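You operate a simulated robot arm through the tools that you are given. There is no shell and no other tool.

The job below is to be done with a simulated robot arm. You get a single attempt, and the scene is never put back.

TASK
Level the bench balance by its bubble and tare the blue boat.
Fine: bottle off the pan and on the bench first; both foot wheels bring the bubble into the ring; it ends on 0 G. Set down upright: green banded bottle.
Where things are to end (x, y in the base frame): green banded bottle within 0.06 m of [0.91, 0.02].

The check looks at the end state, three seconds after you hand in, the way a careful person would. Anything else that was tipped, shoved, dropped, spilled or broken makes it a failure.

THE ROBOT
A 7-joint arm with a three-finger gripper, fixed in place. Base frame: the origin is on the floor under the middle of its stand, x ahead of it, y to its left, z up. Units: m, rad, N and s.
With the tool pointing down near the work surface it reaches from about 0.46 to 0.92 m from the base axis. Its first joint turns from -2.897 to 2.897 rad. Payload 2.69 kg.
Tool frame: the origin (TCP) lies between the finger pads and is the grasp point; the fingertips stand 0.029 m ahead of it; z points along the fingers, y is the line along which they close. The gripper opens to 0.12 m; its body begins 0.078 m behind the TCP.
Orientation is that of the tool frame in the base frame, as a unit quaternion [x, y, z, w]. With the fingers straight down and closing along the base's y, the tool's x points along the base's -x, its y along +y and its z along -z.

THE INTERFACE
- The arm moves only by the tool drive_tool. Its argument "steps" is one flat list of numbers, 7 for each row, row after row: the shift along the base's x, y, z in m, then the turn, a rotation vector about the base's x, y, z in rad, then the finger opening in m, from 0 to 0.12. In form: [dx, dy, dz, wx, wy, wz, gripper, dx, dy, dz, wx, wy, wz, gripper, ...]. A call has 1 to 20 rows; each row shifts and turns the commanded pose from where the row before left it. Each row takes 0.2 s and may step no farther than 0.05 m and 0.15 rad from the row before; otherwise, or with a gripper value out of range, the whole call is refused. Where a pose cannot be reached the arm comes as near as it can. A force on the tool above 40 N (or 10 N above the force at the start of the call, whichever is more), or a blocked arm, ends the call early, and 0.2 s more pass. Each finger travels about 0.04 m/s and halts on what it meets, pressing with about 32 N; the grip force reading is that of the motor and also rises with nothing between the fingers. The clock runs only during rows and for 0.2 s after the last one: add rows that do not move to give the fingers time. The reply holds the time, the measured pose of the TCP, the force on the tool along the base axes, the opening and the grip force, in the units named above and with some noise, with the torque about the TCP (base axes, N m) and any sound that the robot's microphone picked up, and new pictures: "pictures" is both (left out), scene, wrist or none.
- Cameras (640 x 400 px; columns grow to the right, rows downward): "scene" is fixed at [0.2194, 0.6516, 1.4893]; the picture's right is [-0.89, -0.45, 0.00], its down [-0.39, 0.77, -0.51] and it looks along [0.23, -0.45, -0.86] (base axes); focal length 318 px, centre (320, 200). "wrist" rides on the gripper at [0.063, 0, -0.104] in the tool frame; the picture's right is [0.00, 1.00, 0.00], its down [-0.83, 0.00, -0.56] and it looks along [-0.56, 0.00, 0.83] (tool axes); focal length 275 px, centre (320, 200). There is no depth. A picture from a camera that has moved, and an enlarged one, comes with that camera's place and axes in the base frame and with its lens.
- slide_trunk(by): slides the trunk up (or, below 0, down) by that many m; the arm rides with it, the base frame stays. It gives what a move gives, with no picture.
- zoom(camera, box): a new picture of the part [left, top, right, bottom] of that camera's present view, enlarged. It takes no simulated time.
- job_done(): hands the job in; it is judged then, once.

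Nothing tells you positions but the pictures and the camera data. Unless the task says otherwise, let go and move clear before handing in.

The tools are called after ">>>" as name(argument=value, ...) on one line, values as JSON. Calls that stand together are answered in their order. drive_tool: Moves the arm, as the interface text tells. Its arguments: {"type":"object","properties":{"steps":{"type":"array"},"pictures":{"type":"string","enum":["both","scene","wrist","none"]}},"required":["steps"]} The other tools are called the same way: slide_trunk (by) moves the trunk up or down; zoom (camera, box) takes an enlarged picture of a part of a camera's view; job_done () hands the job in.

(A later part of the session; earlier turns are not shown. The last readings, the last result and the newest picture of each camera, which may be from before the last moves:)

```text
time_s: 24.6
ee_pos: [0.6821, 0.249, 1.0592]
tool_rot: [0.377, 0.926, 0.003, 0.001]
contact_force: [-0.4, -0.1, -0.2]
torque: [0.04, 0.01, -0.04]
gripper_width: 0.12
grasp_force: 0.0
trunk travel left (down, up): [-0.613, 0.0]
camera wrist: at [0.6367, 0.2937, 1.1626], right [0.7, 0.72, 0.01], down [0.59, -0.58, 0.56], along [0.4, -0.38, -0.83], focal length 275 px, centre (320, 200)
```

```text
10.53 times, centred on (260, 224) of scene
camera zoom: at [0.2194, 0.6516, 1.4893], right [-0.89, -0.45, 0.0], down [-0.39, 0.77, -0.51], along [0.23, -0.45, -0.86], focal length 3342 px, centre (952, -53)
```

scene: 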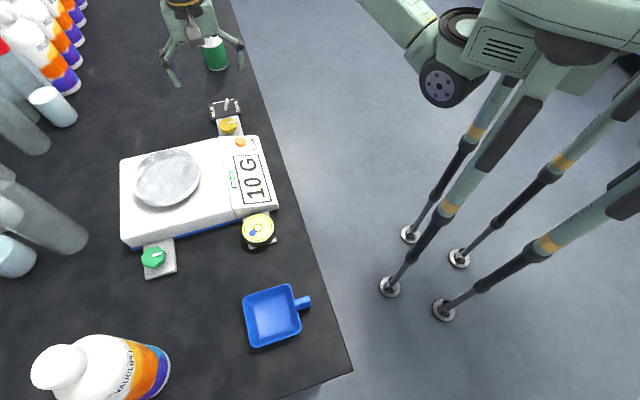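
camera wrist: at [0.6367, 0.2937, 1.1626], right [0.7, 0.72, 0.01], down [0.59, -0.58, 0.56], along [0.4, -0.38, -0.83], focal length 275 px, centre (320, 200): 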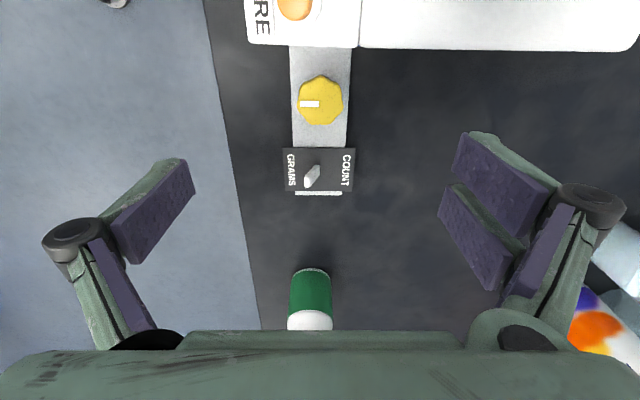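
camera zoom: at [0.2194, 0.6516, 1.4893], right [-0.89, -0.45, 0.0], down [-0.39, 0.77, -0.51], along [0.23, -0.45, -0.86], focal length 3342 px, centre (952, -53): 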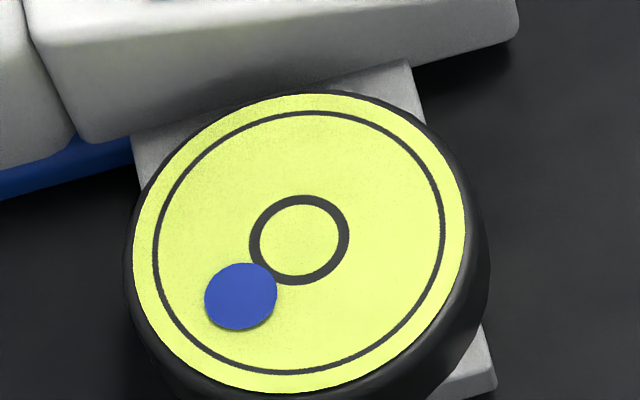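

The view is aligned with the tab, and the yellow knob (about 0.044 m across) is centred under the hand at around (0.685, 0.248). There is about 0.044 m clear to the balance edge and to the panel on either side. I'll descend part way and re-check.

>>> drive_tool(steps=[0.0021, -0.0021, -0.02, 0, 0, 0, 0.1, 0, 0, -0.02, 0, 0, 0, 0.085, 0, 0, -0.02, 0, 0, 0, 0.08, 0, 0, -0.02, 0, 0, 0, 0.08, 0, 0, -0.02, 0, 0, 0, 0.08, 0, 0, -0.02, 0, 0, 0, 0.08, 0, 0, 0, 0, 0, 0, 0.08])

```text
time_s: 26.2
ee_pos: [0.6845, 0.2467, 0.9385]
tool_rot: [0.377, 0.926, 0.003, 0.001]
contact_force: [0.4, 0.0, -0.5]
torque: [0.0, 0.02, 0.01]
gripper_width: 0.0802
grasp_force: 0.0
trunk travel left (down, up): [-0.613, 0.0]
camera wrist: at [0.6387, 0.2912, 1.0423], right [0.7, 0.72, 0.01], down [0.59, -0.58, 0.56], along [0.4, -0.38, -0.83], focal length 275 px, centre (320, 200)
```

scene: 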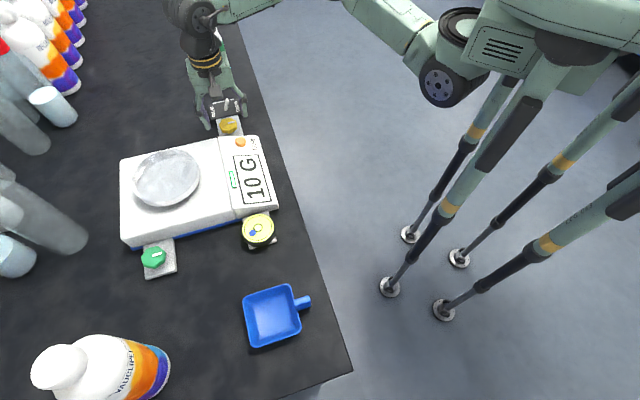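
wrist: 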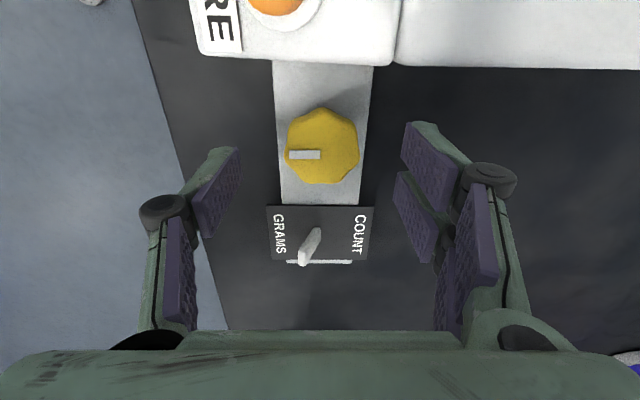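

>>> drive_tool(steps=[0, 0, -0.01, 0, 0, 0, 0.07, 0, 0, -0.01, 0, 0, 0, 0.07, 0, 0, -0.008, 0, 0, 0, 0.07, 0, 0, 0, 0, 0, 0, 0.07])

>>> zoom(camera="scene", box=[184, 60, 280, 160])

>>> zoom(camera="wrist", box=[160, 40, 500, 290])

```text
time_s: 27.2
ee_pos: [0.6849, 0.247, 0.9108]
tool_rot: [0.377, 0.926, 0.003, 0.001]
contact_force: [-0.6, -0.4, -0.3]
torque: [-0.01, 0.0, -0.02]
gripper_width: 0.0697
grasp_force: 0.0
trunk travel left (down, up): [-0.613, 0.0]
camera wrist: at [0.6387, 0.2915, 1.0143], right [0.7, 0.72, 0.01], down [0.59, -0.58, 0.56], along [0.4, -0.38, -0.83], focal length 275 px, centre (320, 200)
```

scene: 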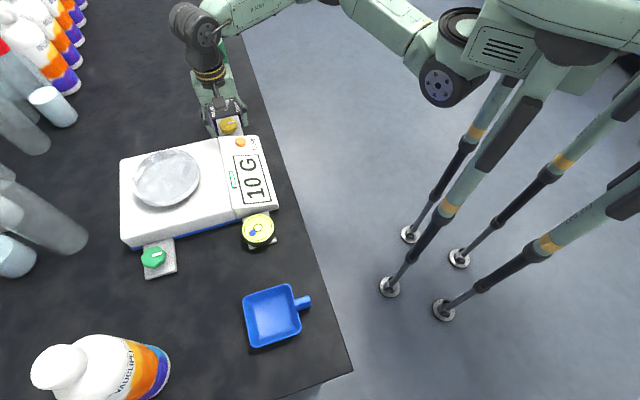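
wrist: 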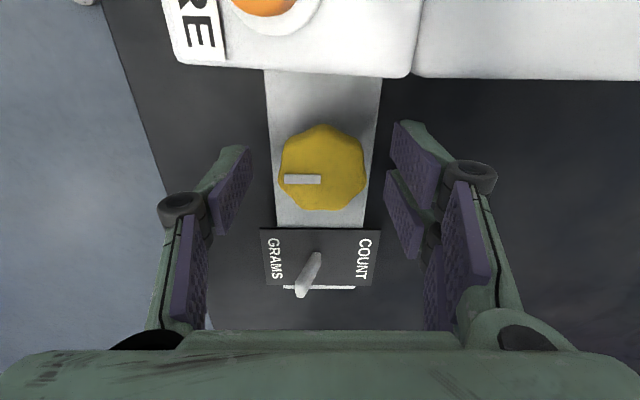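

```text
4.00 times, centred on (232, 110) of scene
camera zoom: at [0.2194, 0.6516, 1.4893], right [-0.89, -0.45, 0.0], down [-0.39, 0.77, -0.51], along [0.23, -0.45, -0.86], focal length 1270 px, centre (672, 560)
```

zoom: 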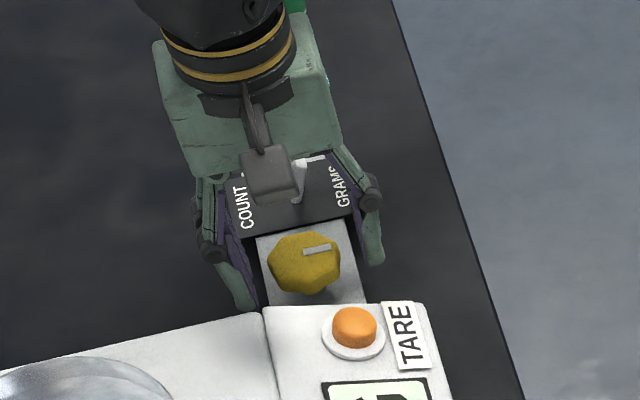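

```text
1.60 times, centred on (330, 165) of wrist
camera zoom: at [0.6387, 0.2915, 1.0143], right [0.7, 0.72, 0.01], down [0.59, -0.58, 0.56], along [0.4, -0.38, -0.83], focal length 440 px, centre (304, 256)
```

zoom: 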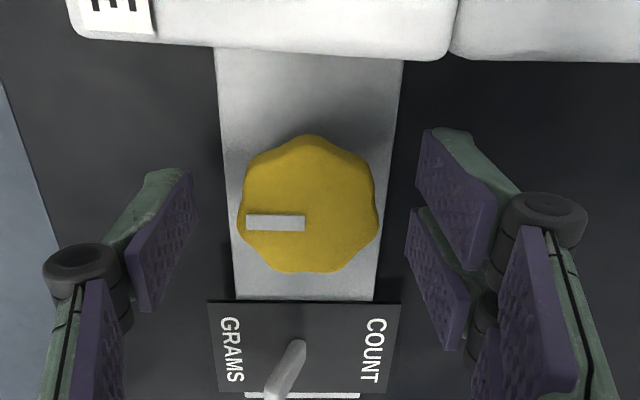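

>>> drive_tool(steps=[0.001, -0.001, -0.006, 0, 0, 0, 0.07, 0, 0, -0.006, 0, 0, 0, 0.07, 0, 0, 0, 0, 0, 0, 0.07])

>>> zoom(camera="scene", box=[200, 90, 264, 150])

>>> zoom(camera="wrist", box=[160, 40, 500, 290])

```text
time_s: 28.0
ee_pos: [0.6854, 0.2455, 0.8987]
tool_rot: [0.377, 0.926, 0.004, 0.002]
contact_force: [0.6, -0.8, 0.5]
torque: [0.0, -0.04, -0.03]
gripper_width: 0.07
grasp_force: 0.1
trunk travel left (down, up): [-0.613, 0.0]
camera wrist: at [0.6398, 0.2906, 1.0026], right [0.7, 0.72, 0.01], down [0.59, -0.58, 0.56], along [0.4, -0.38, -0.83], focal length 275 px, centre (320, 200)
```

scene: 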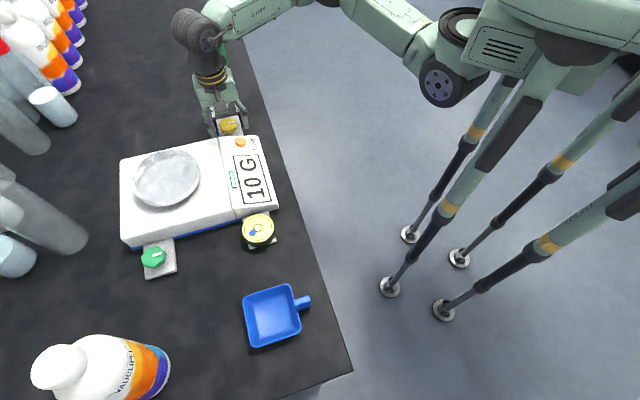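
wrist: 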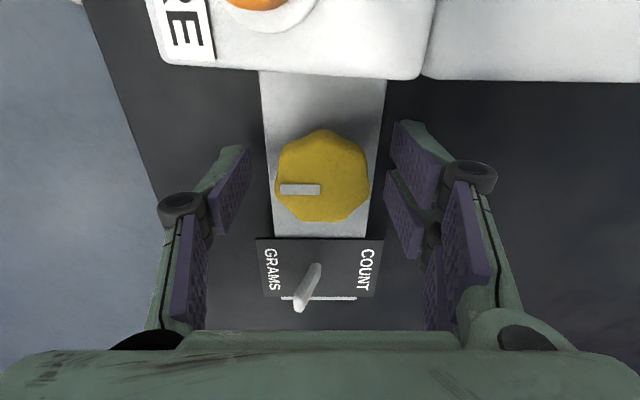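

```text
6.67 times, centred on (232, 120) of scene
camera zoom: at [0.2194, 0.6516, 1.4893], right [-0.89, -0.45, 0.0], down [-0.39, 0.77, -0.51], along [0.23, -0.45, -0.86], focal length 2117 px, centre (907, 733)
```

zoom: 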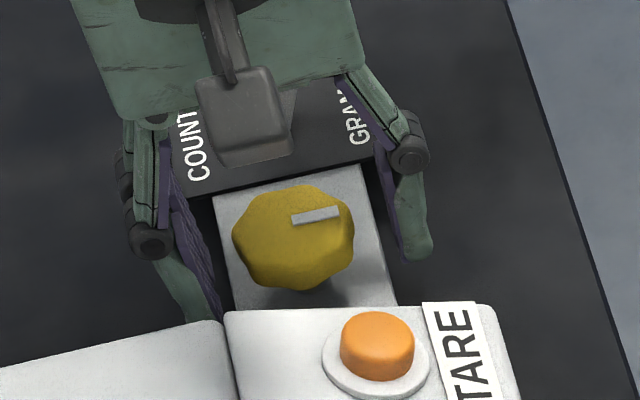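

```text
1.60 times, centred on (330, 165) of wrist
camera zoom: at [0.6398, 0.2906, 1.0026], right [0.7, 0.72, 0.01], down [0.59, -0.58, 0.56], along [0.4, -0.38, -0.83], focal length 440 px, centre (304, 256)
```

zoom: 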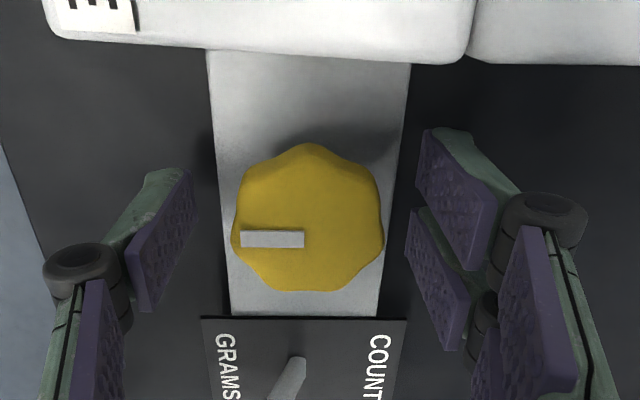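

The fingertips straddle the upper part of the knob at about z 0.87, clear of the balance and panel. I'll close gently on it.

>>> drive_tool(steps=[0, 0, 0, 0, 0, 0, 0.055, 0, 0, 0, 0, 0, 0, 0.045, 0, 0, 0, 0, 0, 0, 0.035, 0, 0, 0, 0, 0, 0, 0.03, 0, 0, 0, 0, 0, 0, 0.03])

>>> zoom(camera="scene", box=[230, 205, 290, 243])

>>> zoom(camera="wrist", box=[160, 40, 500, 290])

```text
time_s: 29.2
ee_pos: [0.6857, 0.247, 0.8992]
tool_rot: [0.377, 0.926, 0.003, 0.001]
contact_force: [7.5, 7.3, 1.7]
torque: [0.15, -0.11, 0.03]
gripper_width: 0.0425
grasp_force: 43.4
trunk travel left (down, up): [-0.613, 0.0]
camera wrist: at [0.6402, 0.2912, 1.0026], right [0.7, 0.72, 0.01], down [0.59, -0.58, 0.56], along [0.4, -0.38, -0.83], focal length 275 px, centre (320, 200)
```

scene: 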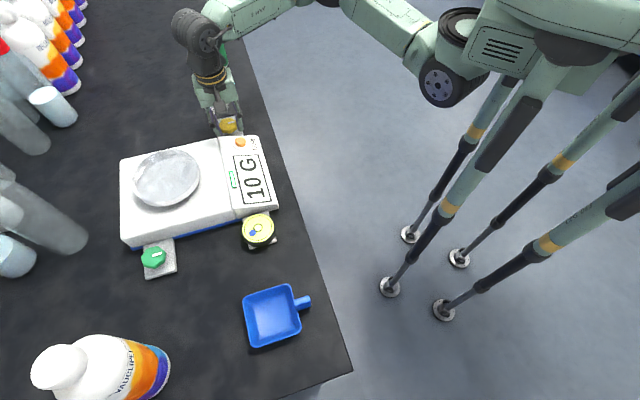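
wrist: 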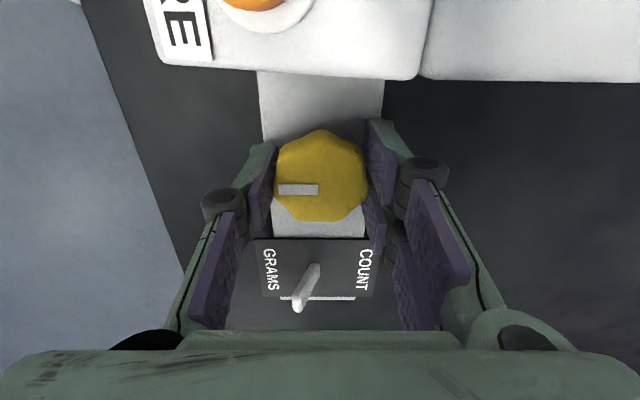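

```text
10.53 times, centred on (260, 224) of scene
camera zoom: at [0.2194, 0.6516, 1.4893], right [-0.89, -0.45, 0.0], down [-0.39, 0.77, -0.51], along [0.23, -0.45, -0.86], focal length 3342 px, centre (952, -53)
```

zoom: 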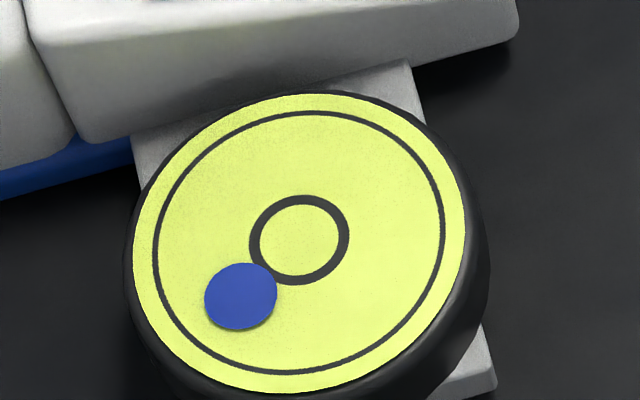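

```text
1.60 times, centred on (330, 165) of wrist
camera zoom: at [0.6402, 0.2912, 1.0026], right [0.7, 0.72, 0.01], down [0.59, -0.58, 0.56], along [0.4, -0.38, -0.83], focal length 440 px, centre (304, 256)
```

zoom: 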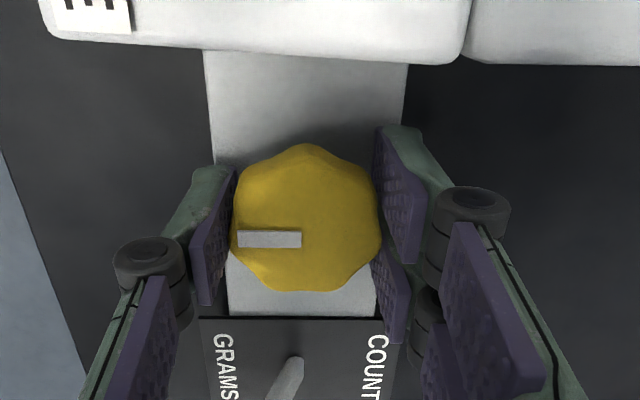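

Gripped on the yellow knob with a slight side load of about 10 N toward +L. I'll shift a millimetre to relieve it before turning.

>>> drive_tool(steps=[0.001, 0.001, 0, 0, 0, 0, 0.03, 0, 0, 0, 0, 0, 0, 0.03], pictures="none")

```text
time_s: 29.8
ee_pos: [0.6866, 0.246, 0.8988]
tool_rot: [0.377, 0.926, 0.002, 0.0]
contact_force: [3.8, 2.0, 3.4]
torque: [0.17, -0.11, 0.02]
gripper_width: 0.0421
grasp_force: 45.1
trunk travel left (down, up): [-0.613, 0.0]
```

The side load dropped. I'll try a small test turn of the yellow wheel (counter-clockwise from above) and watch the bubble.

>>> drive_tool(steps=[0.0004, 0.0004, 0, 0, 0, 0.1, 0.03, 0, 0, 0, 0, 0, 0.1, 0.03, 0, 0, 0, 0, 0, 0.1, 0.03, 0, 0, 0, 0, 0, 0, 0.03])

>>> zoom(camera="scene", box=[230, 205, 290, 243])

>>> zoom(camera="wrist", box=[160, 40, 500, 290])

```text
time_s: 30.8
ee_pos: [0.6864, 0.2461, 0.8994]
tool_rot: [0.235, 0.972, 0.002, 0.0]
contact_force: [-1.6, -7.5, 4.1]
torque: [-0.3, 0.08, 0.01]
gripper_width: 0.0421
grasp_force: 44.8
trunk travel left (down, up): [-0.613, 0.0]
camera wrist: at [0.6295, 0.2757, 1.0026], right [0.45, 0.89, 0.0], down [0.74, -0.38, 0.56], along [0.5, -0.25, -0.83], focal length 275 px, centre (320, 200)
```

scene: 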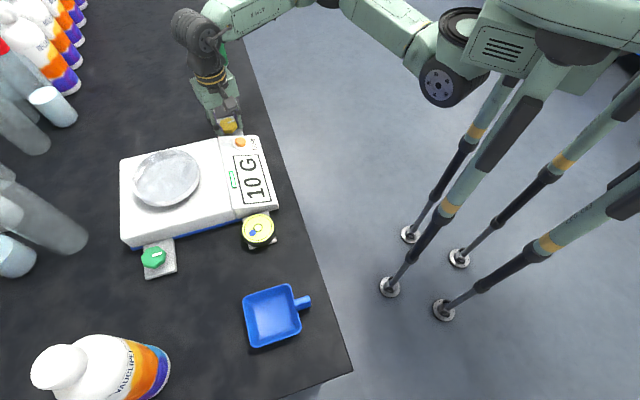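
wrist: 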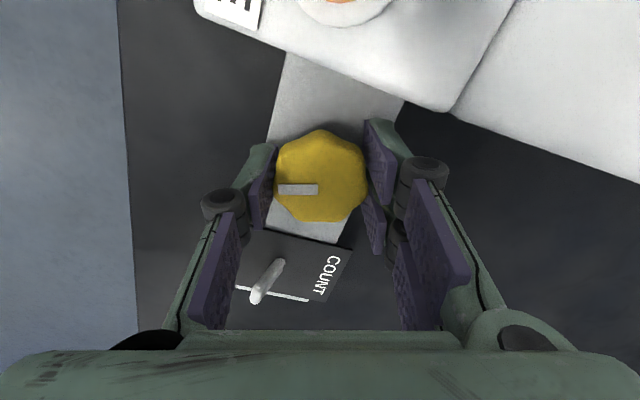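

```text
10.53 times, centred on (260, 224) of scene
camera zoom: at [0.2194, 0.6516, 1.4893], right [-0.89, -0.45, 0.0], down [-0.39, 0.77, -0.51], along [0.23, -0.45, -0.86], focal length 3342 px, centre (952, -53)
```

zoom: 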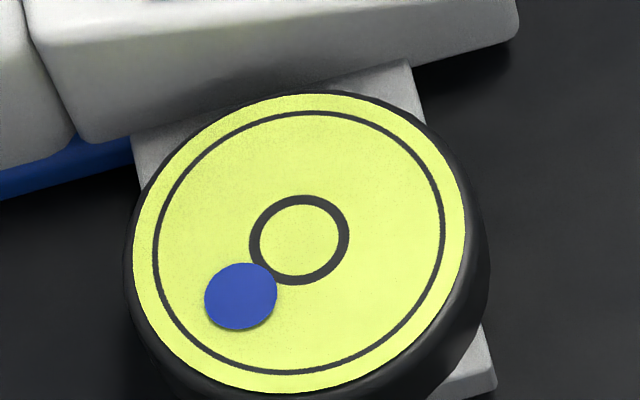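

```text
1.60 times, centred on (330, 165) of wrist
camera zoom: at [0.6295, 0.2757, 1.0026], right [0.45, 0.89, 0.0], down [0.74, -0.38, 0.56], along [0.5, -0.25, -0.83], focal length 440 px, centre (304, 256)
```

zoom: 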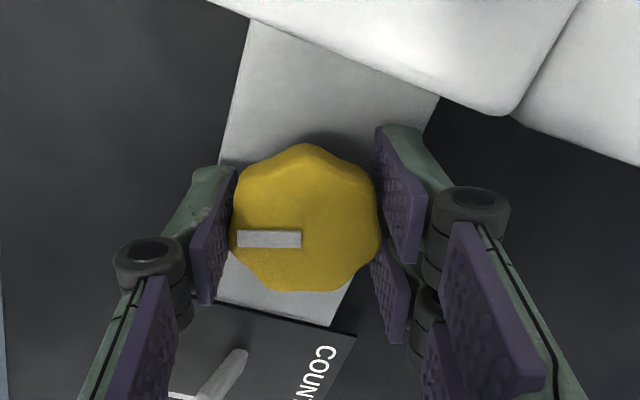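

The knob turned with the hand, but the bubble hasn't visibly moved. It may lag, so I'll wait a moment and look again.

>>> drive_tool(steps=[0, 0, 0, 0, 0, 0, 0.03, 0, 0, 0, 0, 0, 0, 0.03, 0, 0, 0, 0, 0, 0, 0.03, 0, 0, 0, 0, 0, 0, 0.03], pictures="none")

>>> zoom(camera="scene", box=[230, 205, 290, 243])

```text
time_s: 31.8
ee_pos: [0.6864, 0.2459, 0.8991]
tool_rot: [0.235, 0.972, 0.002, 0.0]
contact_force: [-4.3, -12.4, 1.3]
torque: [-0.23, 0.05, -0.02]
gripper_width: 0.042
grasp_force: 45.3
trunk travel left (down, up): [-0.613, 0.0]
```

```text
10.53 times, centred on (260, 224) of scene
camera zoom: at [0.2194, 0.6516, 1.4893], right [-0.89, -0.45, 0.0], down [-0.39, 0.77, -0.51], along [0.23, -0.45, -0.86], focal length 3342 px, centre (952, -53)
```

zoom: 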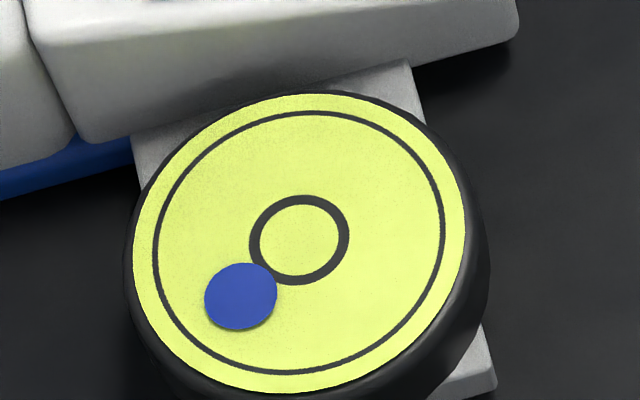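

No change, and there is a side load from imperfect centring. I'll release, re-centre a little, go slightly deeper, and then try a larger turn the other way.

>>> drive_tool(steps=[0, 0, 0, 0, 0, 0, 0.05, 0, 0, 0, 0, 0, 0, 0.06, 0, 0, 0, 0, 0, 0, 0.065, 0, 0, 0, 0, 0, 0, 0.065])

>>> zoom(camera="wrist", box=[160, 40, 500, 290])

>>> zoom(camera="scene", box=[200, 90, 264, 150])

>>> zoom(camera="scene", box=[230, 205, 290, 243])

```text
time_s: 32.8
ee_pos: [0.6869, 0.2477, 0.898]
tool_rot: [0.235, 0.972, 0.004, 0.0]
contact_force: [0.2, 0.5, 0.0]
torque: [0.01, 0.0, 0.01]
gripper_width: 0.0651
grasp_force: 0.1
trunk travel left (down, up): [-0.613, 0.0]
camera wrist: at [0.6298, 0.2765, 1.0025], right [0.45, 0.89, 0.01], down [0.74, -0.38, 0.56], along [0.5, -0.25, -0.83], focal length 275 px, centre (320, 200)
```

scene: 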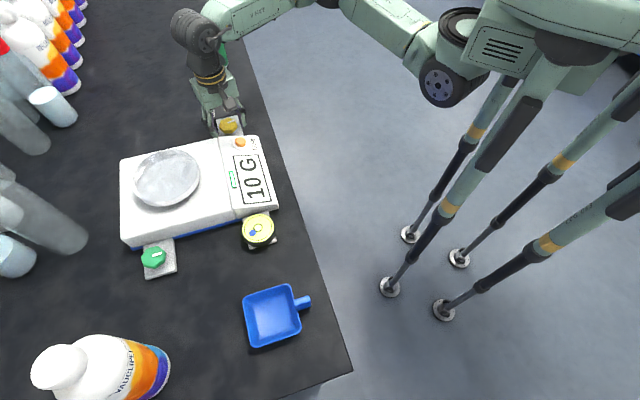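
wrist: 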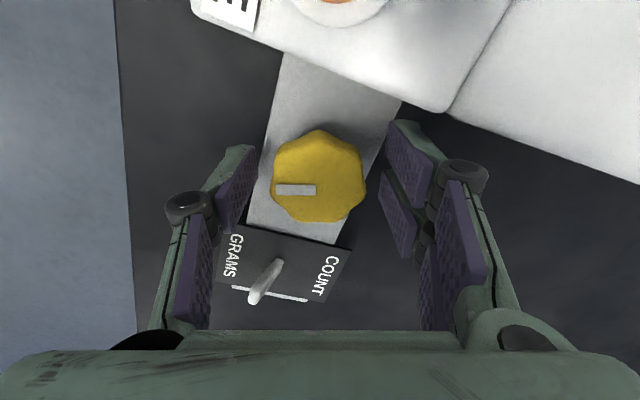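

```text
1.60 times, centred on (330, 165) of wrist
camera zoom: at [0.6298, 0.2765, 1.0025], right [0.45, 0.89, 0.01], down [0.74, -0.38, 0.56], along [0.5, -0.25, -0.83], focal length 440 px, centre (304, 256)
```

zoom: 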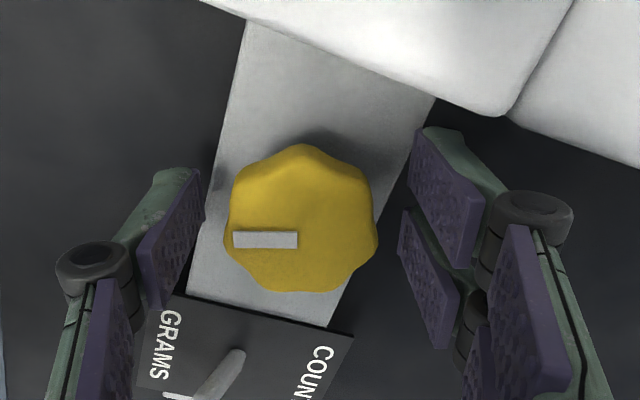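

```text
6.67 times, centred on (232, 120) of scene
camera zoom: at [0.2194, 0.6516, 1.4893], right [-0.89, -0.45, 0.0], down [-0.39, 0.77, -0.51], along [0.23, -0.45, -0.86], focal length 2117 px, centre (907, 733)
```

zoom: 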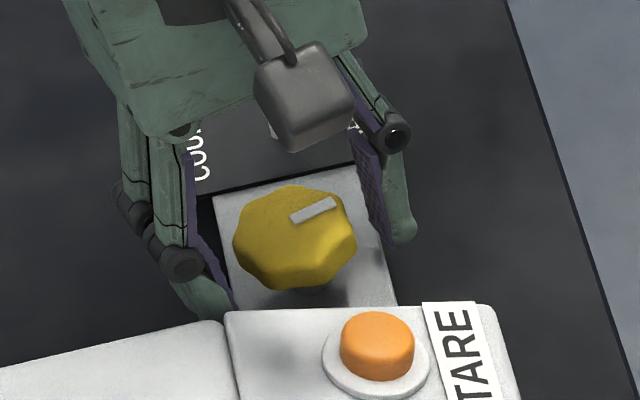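

```text
10.53 times, centred on (260, 224) of scene
camera zoom: at [0.2194, 0.6516, 1.4893], right [-0.89, -0.45, 0.0], down [-0.39, 0.77, -0.51], along [0.23, -0.45, -0.86], focal length 3342 px, centre (952, -53)
```

zoom: 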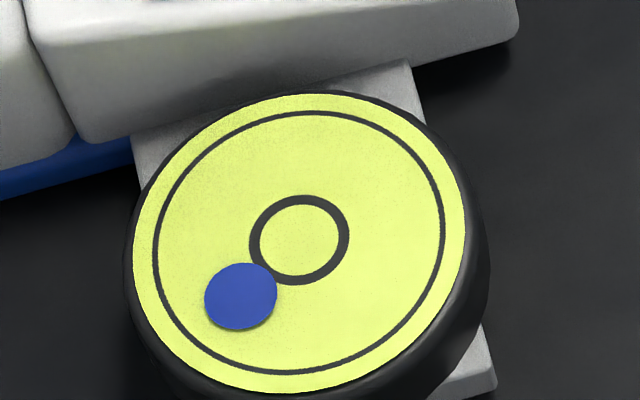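

>>> zoom(camera="scene", box=[200, 100, 264, 140])

```text
10.00 times, centred on (232, 120) of scene
camera zoom: at [0.2194, 0.6516, 1.4893], right [-0.89, -0.45, 0.0], down [-0.39, 0.77, -0.51], along [0.23, -0.45, -0.86], focal length 3175 px, centre (1200, 1000)
```

zoom: 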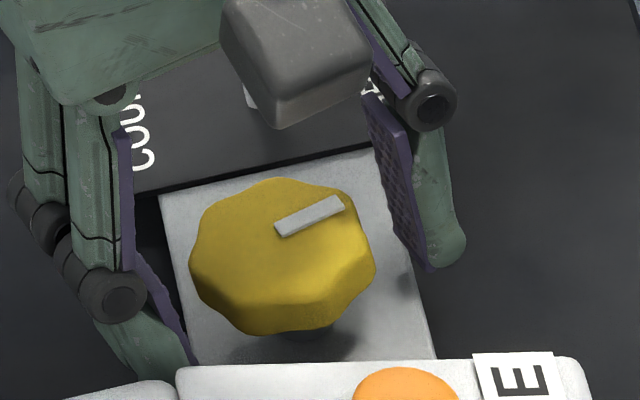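

>>> drive_tool(steps=[0.0027, -0.0014, -0.003, 0, 0, 0, 0.06, 0, 0, 0, 0, 0, 0, 0.05, 0, 0, 0, 0, 0, 0, 0.04, 0, 0, 0, 0, 0, 0, 0.03, 0, 0, 0, 0, 0, 0, 0.03], pictures="wrist")

```text
time_s: 34.0
ee_pos: [0.6888, 0.2447, 0.8957]
tool_rot: [0.235, 0.972, 0.003, 0.001]
contact_force: [-5.6, -8.0, -0.1]
torque: [-0.17, 0.13, 0.01]
gripper_width: 0.0422
grasp_force: 35.7
trunk travel left (down, up): [-0.613, 0.0]
camera wrist: at [0.6324, 0.2743, 0.9995], right [0.45, 0.89, 0.01], down [0.74, -0.38, 0.56], along [0.5, -0.25, -0.83], focal length 275 px, centre (320, 200)
```

wrist: 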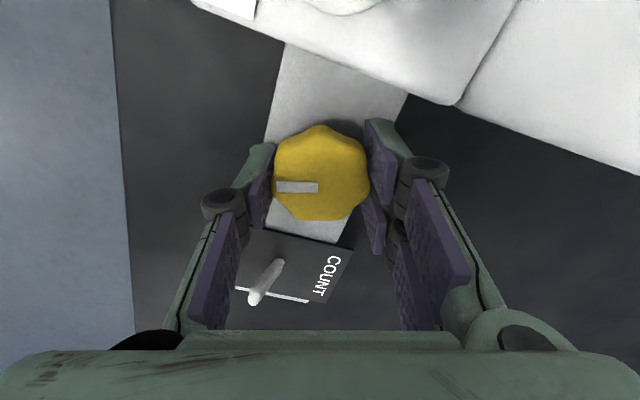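

>>> drive_tool(steps=[-0.0005, -0.001, 0, 0, 0, 0, 0.03, 0, 0, 0, 0, 0, -0.1, 0.03, 0, 0, 0, 0, 0, -0.1, 0.03, 0, 0, 0, 0, 0, -0.1, 0.03, 0, 0, 0, 0, 0, 0, 0.03], pictures="wrist")

>>> zoom(camera="scene", box=[230, 205, 290, 243])

```text
time_s: 35.2
ee_pos: [0.6881, 0.2447, 0.8956]
tool_rot: [0.379, 0.926, 0.001, 0.001]
contact_force: [-7.4, -2.8, -4.1]
torque: [0.09, -0.04, 0.0]
gripper_width: 0.0422
grasp_force: 44.7
trunk travel left (down, up): [-0.613, 0.0]
camera wrist: at [0.6429, 0.2893, 0.9995], right [0.7, 0.72, 0.01], down [0.59, -0.58, 0.56], along [0.4, -0.38, -0.83], focal length 275 px, centre (320, 200)
```

wrist: 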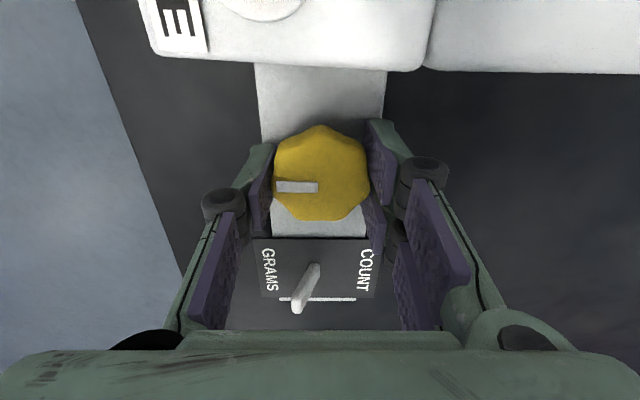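

```text
10.53 times, centred on (260, 224) of scene
camera zoom: at [0.2194, 0.6516, 1.4893], right [-0.89, -0.45, 0.0], down [-0.39, 0.77, -0.51], along [0.23, -0.45, -0.86], focal length 3342 px, centre (952, -53)
```

zoom: 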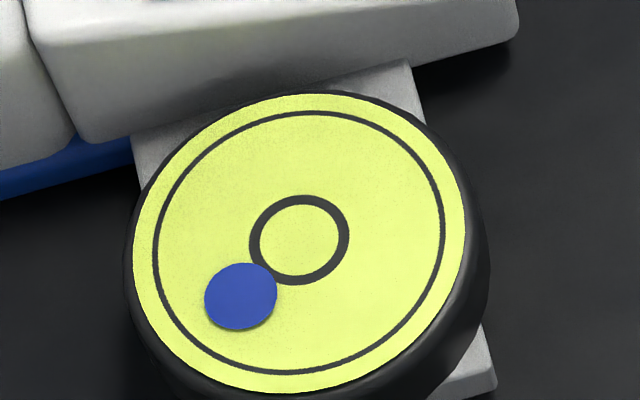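

>>> drive_tool(steps=[-0.0005, -0.0005, 0, 0, 0, -0.1, 0.03, 0, 0, 0, 0, 0, -0.1, 0.03, 0, 0, 0, 0, 0, -0.1, 0.03, 0, 0, 0, 0, 0, -0.1, 0.03, 0, 0, 0, 0, 0, 0, 0.03, 0, 0, 0, 0, 0, 0, 0.03])

>>> zoom(camera="scene", box=[230, 205, 290, 243])

```text
time_s: 36.6
ee_pos: [0.6889, 0.2438, 0.895]
tool_rot: [0.555, 0.832, 0.003, 0.001]
contact_force: [-9.4, -1.2, -2.5]
torque: [-0.03, 0.09, 0.0]
gripper_width: 0.0421
grasp_force: 44.8
trunk travel left (down, up): [-0.613, 0.0]
camera wrist: at [0.6626, 0.3032, 0.9995], right [0.92, 0.39, 0.01], down [0.32, -0.77, 0.56], along [0.22, -0.51, -0.83], focal length 275 px, centre (320, 200)
```

scene: 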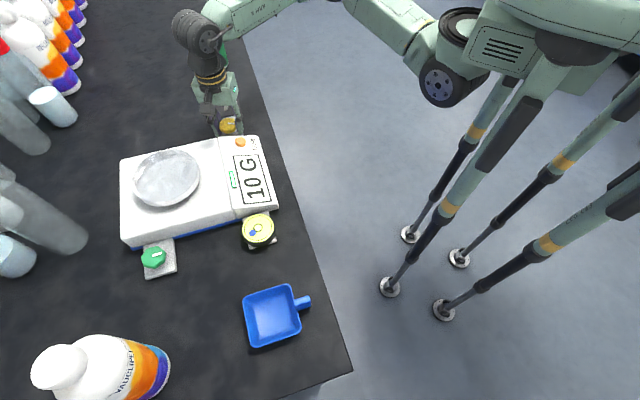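
wrist: 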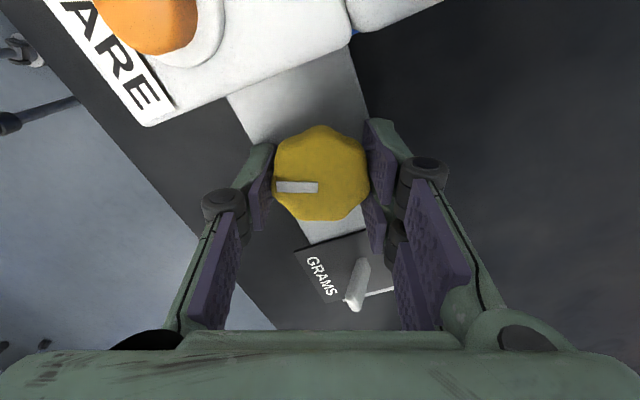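

```text
10.53 times, centred on (260, 224) of scene
camera zoom: at [0.2194, 0.6516, 1.4893], right [-0.89, -0.45, 0.0], down [-0.39, 0.77, -0.51], along [0.23, -0.45, -0.86], focal length 3342 px, centre (952, -53)
```

zoom: 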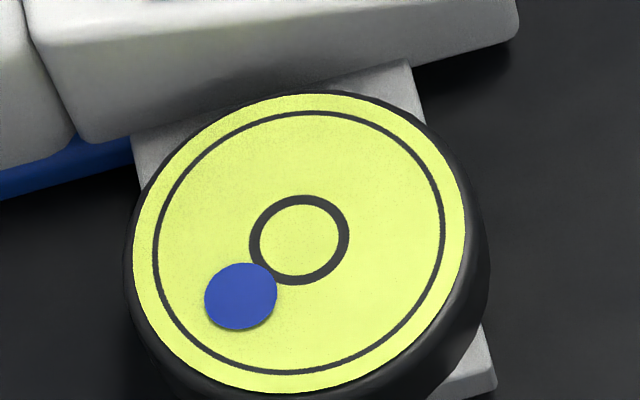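

The knob turns freely but the bubble shift is too small to see at this zoom. I'll use a tighter zoom as a baseline in case the screw's sensitivity is low.

>>> zoom(camera="scene", box=[244, 220, 268, 235])

>>> zoom(camera="scene", box=[200, 90, 264, 150])

```text
16.00 times, centred on (256, 228) of scene
camera zoom: at [0.2194, 0.6516, 1.4893], right [-0.89, -0.45, 0.0], down [-0.39, 0.77, -0.51], along [0.23, -0.45, -0.86], focal length 5080 px, centre (1344, -240)
```

zoom: 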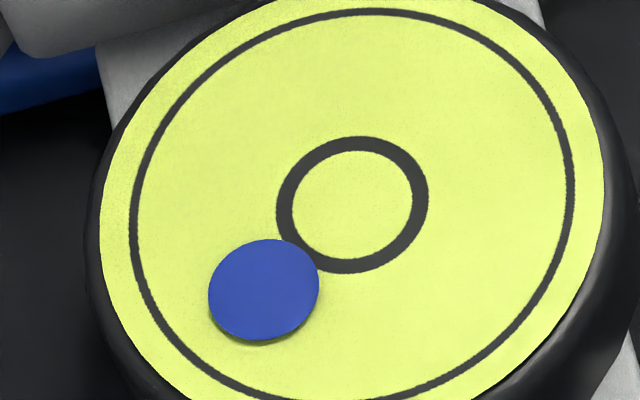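

```text
6.67 times, centred on (232, 120) of scene
camera zoom: at [0.2194, 0.6516, 1.4893], right [-0.89, -0.45, 0.0], down [-0.39, 0.77, -0.51], along [0.23, -0.45, -0.86], focal length 2117 px, centre (907, 733)
```

zoom: 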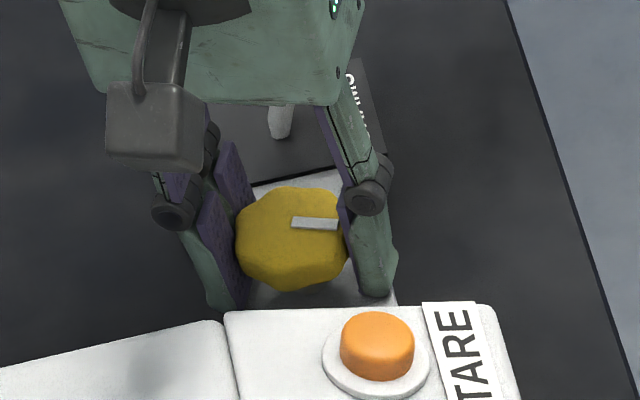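

>>> drive_tool(steps=[0, 0, 0, 0, 0, 0, 0.05, 0, 0, 0, 0, 0, 0, 0.06, 0, 0, 0, 0, 0, 0, 0.06, 0, 0.001, 0.03, 0, 0, 0, 0.06, 0, 0, 0, 0, 0, 0.15, 0.06, 0, 0, 0, 0, 0, 0.15, 0.06, 0, 0, 0, 0, 0, 0.15, 0.06, 0, 0, 0, 0, 0, 0.15, 0.06, 0, 0, 0, 0, 0, 0.15, 0.06, 0, 0, 0, 0, 0, 0, 0.06], pictures="wrist")

>>> zoom(camera="scene", box=[244, 220, 268, 235])

>>> zoom(camera="wrist", box=[240, 80, 400, 240])

```text
time_s: 38.8
ee_pos: [0.6879, 0.2449, 0.9246]
tool_rot: [0.21, 0.978, 0.002, 0.0]
contact_force: [0.1, -0.3, -0.3]
torque: [0.0, -0.01, 0.02]
gripper_width: 0.0601
grasp_force: 0.1
trunk travel left (down, up): [-0.613, 0.0]
camera wrist: at [0.6302, 0.2711, 1.0294], right [0.41, 0.91, 0.01], down [0.76, -0.34, 0.56], along [0.51, -0.22, -0.83], focal length 275 px, centre (320, 200)
```

wrist: 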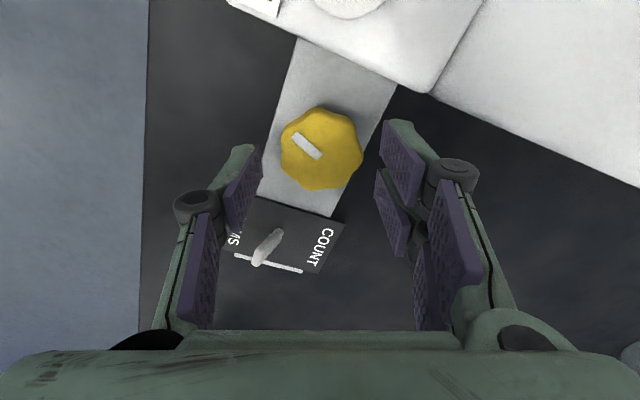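

```text
16.00 times, centred on (256, 228) of scene
camera zoom: at [0.2194, 0.6516, 1.4893], right [-0.89, -0.45, 0.0], down [-0.39, 0.77, -0.51], along [0.23, -0.45, -0.86], focal length 5080 px, centre (1344, -240)
```

zoom: 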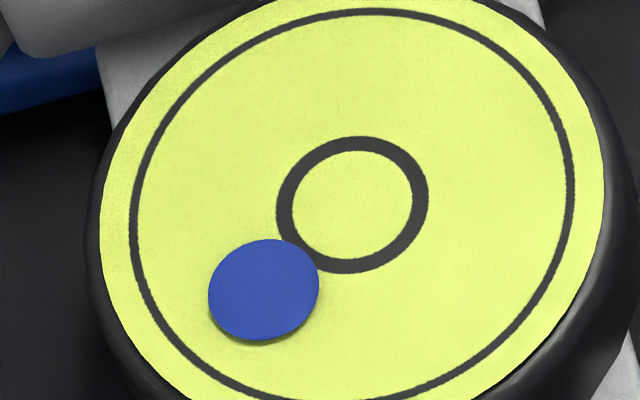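

```text
2.50 times, centred on (320, 160) of wrist
camera zoom: at [0.6302, 0.2711, 1.0294], right [0.41, 0.91, 0.01], down [0.76, -0.34, 0.56], along [0.51, -0.22, -0.83], focal length 688 px, centre (320, 300)
```

zoom: 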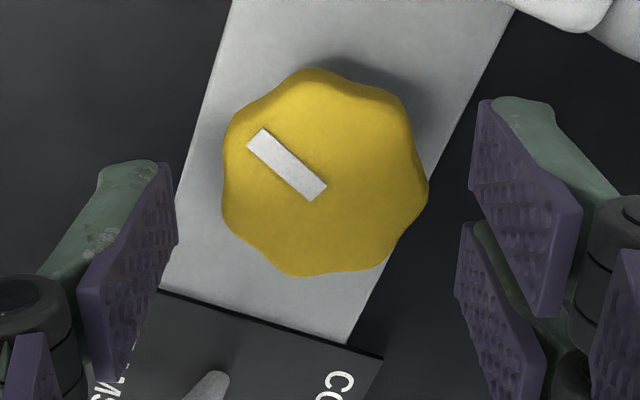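

>>> drive_tool(steps=[0.0004, 0.0009, -0.015, 0, 0, 0, 0.06, 0, 0, -0.015, 0, 0, 0, 0.06, 0, 0, 0, 0, 0, 0, 0.05, 0, 0, 0, 0, 0, 0, 0.04, 0, 0, 0, 0, 0, 0, 0.03, 0, 0, 0, 0, 0, 0, 0.03, 0, 0, 0, 0, 0, 0, 0.03], pictures="none")

```text
time_s: 40.4
ee_pos: [0.6877, 0.2458, 0.896]
tool_rot: [0.211, 0.977, 0.003, 0.001]
contact_force: [-8.7, -9.0, -2.4]
torque: [-0.12, 0.08, 0.0]
gripper_width: 0.0421
grasp_force: 44.7
trunk travel left (down, up): [-0.613, 0.0]
```

>>> drive_tool(steps=[-0.0006, -0.0012, 0, 0, 0, 0, 0.03, 0, 0, 0, 0, 0, -0.1, 0.03, 0, 0, 0, 0, 0, -0.1, 0.03, 0, 0, 0, 0, 0, -0.1, 0.03, 0, 0, 0, 0, 0, -0.1, 0.03, 0, 0, 0, 0, 0, -0.1, 0.03, 0, 0, 0, 0, 0, -0.1, 0.03, 0, 0, 0, 0, 0, -0.1, 0.03, 0, 0, 0, 0, 0, 0, 0.03], pictures="wrist")

>>> zoom(camera="scene", box=[244, 220, 268, 235])

```text
time_s: 42.4
ee_pos: [0.6875, 0.2444, 0.8962]
tool_rot: [0.534, 0.846, 0.004, 0.002]
contact_force: [-3.0, 0.1, 1.1]
torque: [-0.04, 0.04, -0.01]
gripper_width: 0.0418
grasp_force: 45.3
trunk travel left (down, up): [-0.613, 0.0]
camera wrist: at [0.6595, 0.3026, 0.9997], right [0.9, 0.43, 0.01], down [0.36, -0.75, 0.56], along [0.25, -0.5, -0.83], focal length 275 px, centre (320, 200)
```

wrist: 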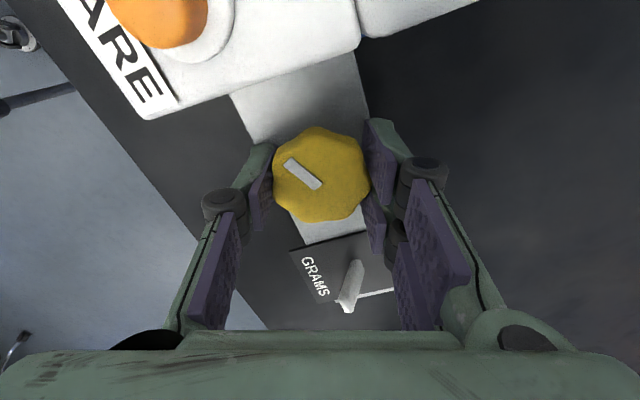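

```text
16.00 times, centred on (256, 228) of scene
camera zoom: at [0.2194, 0.6516, 1.4893], right [-0.89, -0.45, 0.0], down [-0.39, 0.77, -0.51], along [0.23, -0.45, -0.86], focal length 5080 px, centre (1344, -240)
```

zoom: 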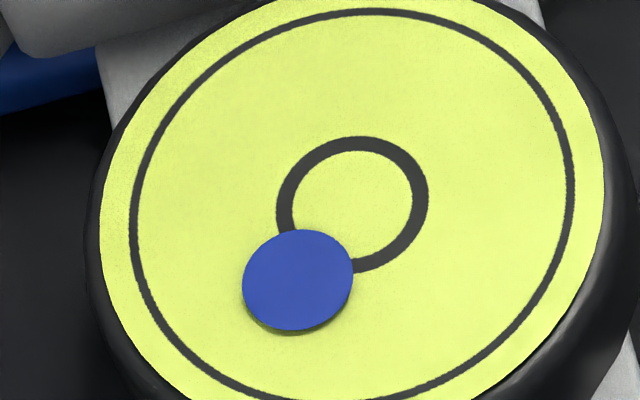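

The bubble moved, so the wheel has some slack that is now taken up. Turning yellow clockwise shifts the bubble along the balance's length toward the ring. I'll repeat the same clockwise stroke.

>>> drive_tool(steps=[0, 0, 0, 0, 0, 0, 0.05, 0, 0, 0, 0, 0, 0, 0.06, 0, 0, 0, 0, 0, 0, 0.06, 0, 0, 0.03, 0, 0, 0, 0.06, 0, 0, 0, 0, 0, 0.14, 0.06, 0, 0, 0, 0, 0, 0.14, 0.06, 0, 0, 0, 0, 0, 0.14, 0.06, 0, 0, 0, 0, 0, 0.14, 0.06, 0, 0, 0, 0, 0, 0.14, 0.06, 0, 0, -0.015, 0, 0, 0, 0.06, 0, 0, -0.015, 0, 0, 0, 0.06, 0, 0, 0, 0, 0, 0, 0.05, 0, 0, 0, 0, 0, 0, 0.04, 0, 0, 0, 0, 0, 0, 0.03, 0, 0, 0, 0, 0, 0, 0.03], pictures="wrist")

>>> zoom(camera="scene", box=[244, 220, 268, 235])

```text
time_s: 45.6
ee_pos: [0.6885, 0.2444, 0.8944]
tool_rot: [0.21, 0.978, 0.003, 0.001]
contact_force: [4.1, 7.1, 1.4]
torque: [0.21, -0.06, -0.05]
gripper_width: 0.0422
grasp_force: 35.1
trunk travel left (down, up): [-0.613, 0.0]
camera wrist: at [0.6303, 0.2717, 0.9996], right [0.41, 0.91, 0.01], down [0.76, -0.34, 0.56], along [0.51, -0.22, -0.83], focal length 275 px, centre (320, 200)
```

wrist: 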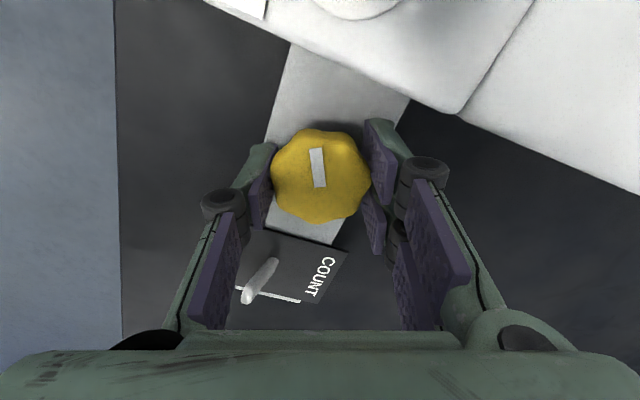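

```text
16.00 times, centred on (256, 228) of scene
camera zoom: at [0.2194, 0.6516, 1.4893], right [-0.89, -0.45, 0.0], down [-0.39, 0.77, -0.51], along [0.23, -0.45, -0.86], focal length 5080 px, centre (1344, -240)
```

zoom: 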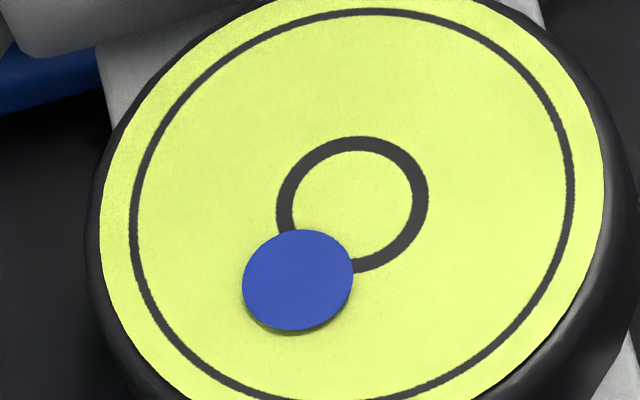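

>>> drive_tool(steps=[0, 0, 0, 0, 0, -0.1, 0.03, 0, 0, 0, 0, 0, -0.1, 0.03, 0, 0, 0, 0, 0, -0.1, 0.03, 0, 0, 0, 0, 0, -0.1, 0.03, 0, 0, 0, 0, 0, 0, 0.03], pictures="none")

>>> zoom(camera="scene", box=[244, 220, 268, 235])

```text
time_s: 46.8
ee_pos: [0.6888, 0.2448, 0.8956]
tool_rot: [0.403, 0.915, 0.002, 0.002]
contact_force: [4.5, 5.1, 3.0]
torque: [-0.01, 0.15, -0.03]
gripper_width: 0.042
grasp_force: 44.9
trunk travel left (down, up): [-0.613, 0.0]
```

```text
16.00 times, centred on (256, 228) of scene
camera zoom: at [0.2194, 0.6516, 1.4893], right [-0.89, -0.45, 0.0], down [-0.39, 0.77, -0.51], along [0.23, -0.45, -0.86], focal length 5080 px, centre (1344, -240)
```

zoom: 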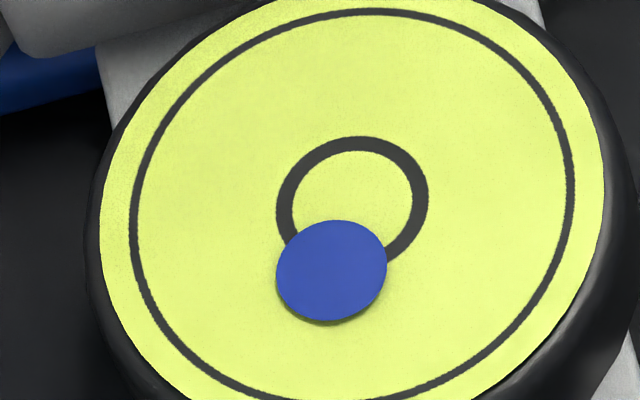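

>>> drive_tool(steps=[0, 0, 0, 0, 0, -0.1, 0.03, 0, 0, 0, 0, 0, -0.1, 0.03, 0, 0, 0, 0, 0, -0.1, 0.03, 0, 0, 0, 0, 0, 0, 0.03], pictures="wrist")

>>> zoom(camera="scene", box=[244, 220, 268, 235])

```text
time_s: 47.8
ee_pos: [0.6883, 0.2454, 0.8943]
tool_rot: [0.534, 0.846, 0.003, 0.002]
contact_force: [-1.8, 2.8, 3.9]
torque: [-0.17, 0.0, -0.02]
gripper_width: 0.0424
grasp_force: 44.4
trunk travel left (down, up): [-0.613, 0.0]
camera wrist: at [0.6596, 0.3028, 0.9995], right [0.9, 0.43, 0.01], down [0.36, -0.75, 0.56], along [0.25, -0.5, -0.83], focal length 275 px, centre (320, 200)
```

wrist: 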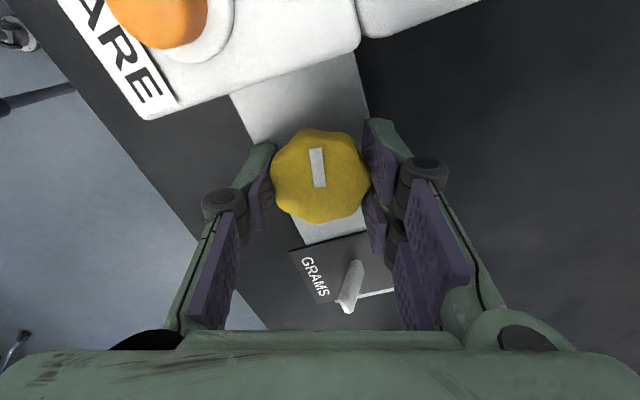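

```text
16.00 times, centred on (256, 228) of scene
camera zoom: at [0.2194, 0.6516, 1.4893], right [-0.89, -0.45, 0.0], down [-0.39, 0.77, -0.51], along [0.23, -0.45, -0.86], focal length 5080 px, centre (1344, -240)
```

zoom: 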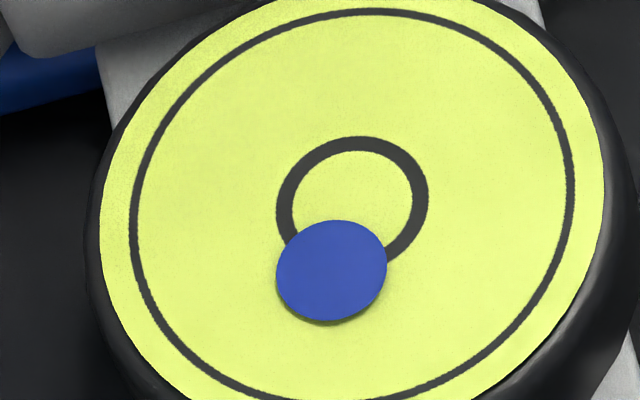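

The wheel acts in clicks: two clicks so far, each about 35 px at this zoom. One more clockwise click should put the bubble right along this axis, so I'll regrip and turn once more while watching.

>>> drive_tool(steps=[0, 0, 0, 0, 0, 0, 0.05, 0, 0, 0, 0, 0, 0, 0.06, 0, 0, 0, 0, 0, 0, 0.06, 0, 0, 0.03, 0, 0, 0, 0.06, 0, 0, 0, 0, 0, 0.14, 0.06, 0, 0, 0, 0, 0, 0.14, 0.06, 0, 0, 0, 0, 0, 0.14, 0.06, 0, 0, 0, 0, 0, 0.14, 0.06, 0, 0, 0, 0, 0, 0.14, 0.06, 0, 0, -0.015, 0, 0, 0, 0.06, 0, 0, -0.015, 0, 0, 0, 0.06, 0, 0, 0, 0, 0, 0, 0.05, 0, 0, 0, 0, 0, 0, 0.04, 0, 0, 0, 0, 0, 0, 0.03, 0, 0, 0, 0, 0, 0, 0.03], pictures="wrist")

>>> zoom(camera="scene", box=[244, 220, 268, 235])

```text
time_s: 51.0
ee_pos: [0.6884, 0.245, 0.8959]
tool_rot: [0.21, 0.978, 0.004, 0.0]
contact_force: [1.0, 2.6, -0.1]
torque: [0.14, -0.04, 0.01]
gripper_width: 0.0422
grasp_force: 39.9
trunk travel left (down, up): [-0.613, 0.0]
camera wrist: at [0.6302, 0.2717, 0.9996], right [0.41, 0.91, 0.01], down [0.76, -0.34, 0.56], along [0.51, -0.22, -0.83], focal length 275 px, centre (320, 200)
```

wrist: 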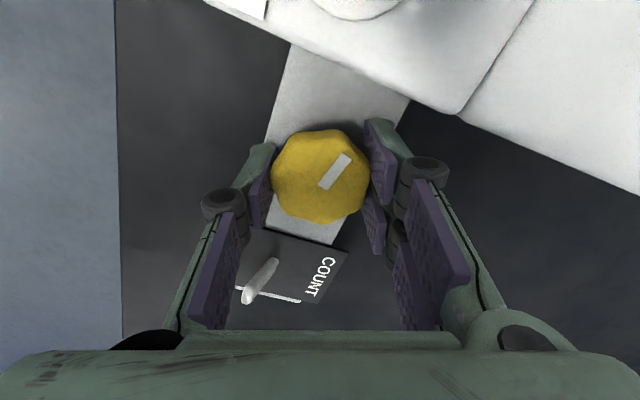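

```text
16.00 times, centred on (256, 228) of scene
camera zoom: at [0.2194, 0.6516, 1.4893], right [-0.89, -0.45, 0.0], down [-0.39, 0.77, -0.51], along [0.23, -0.45, -0.86], focal length 5080 px, centre (1344, -240)
```

zoom: 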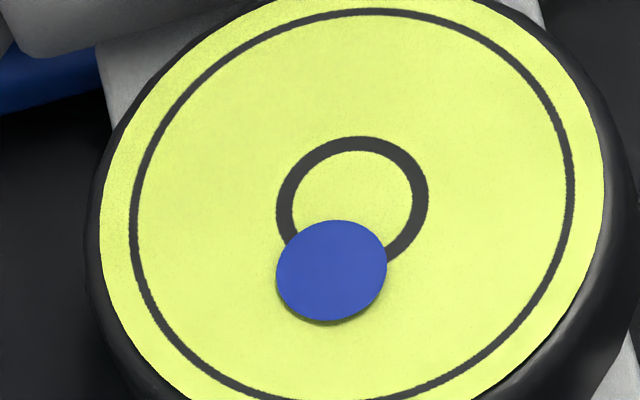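

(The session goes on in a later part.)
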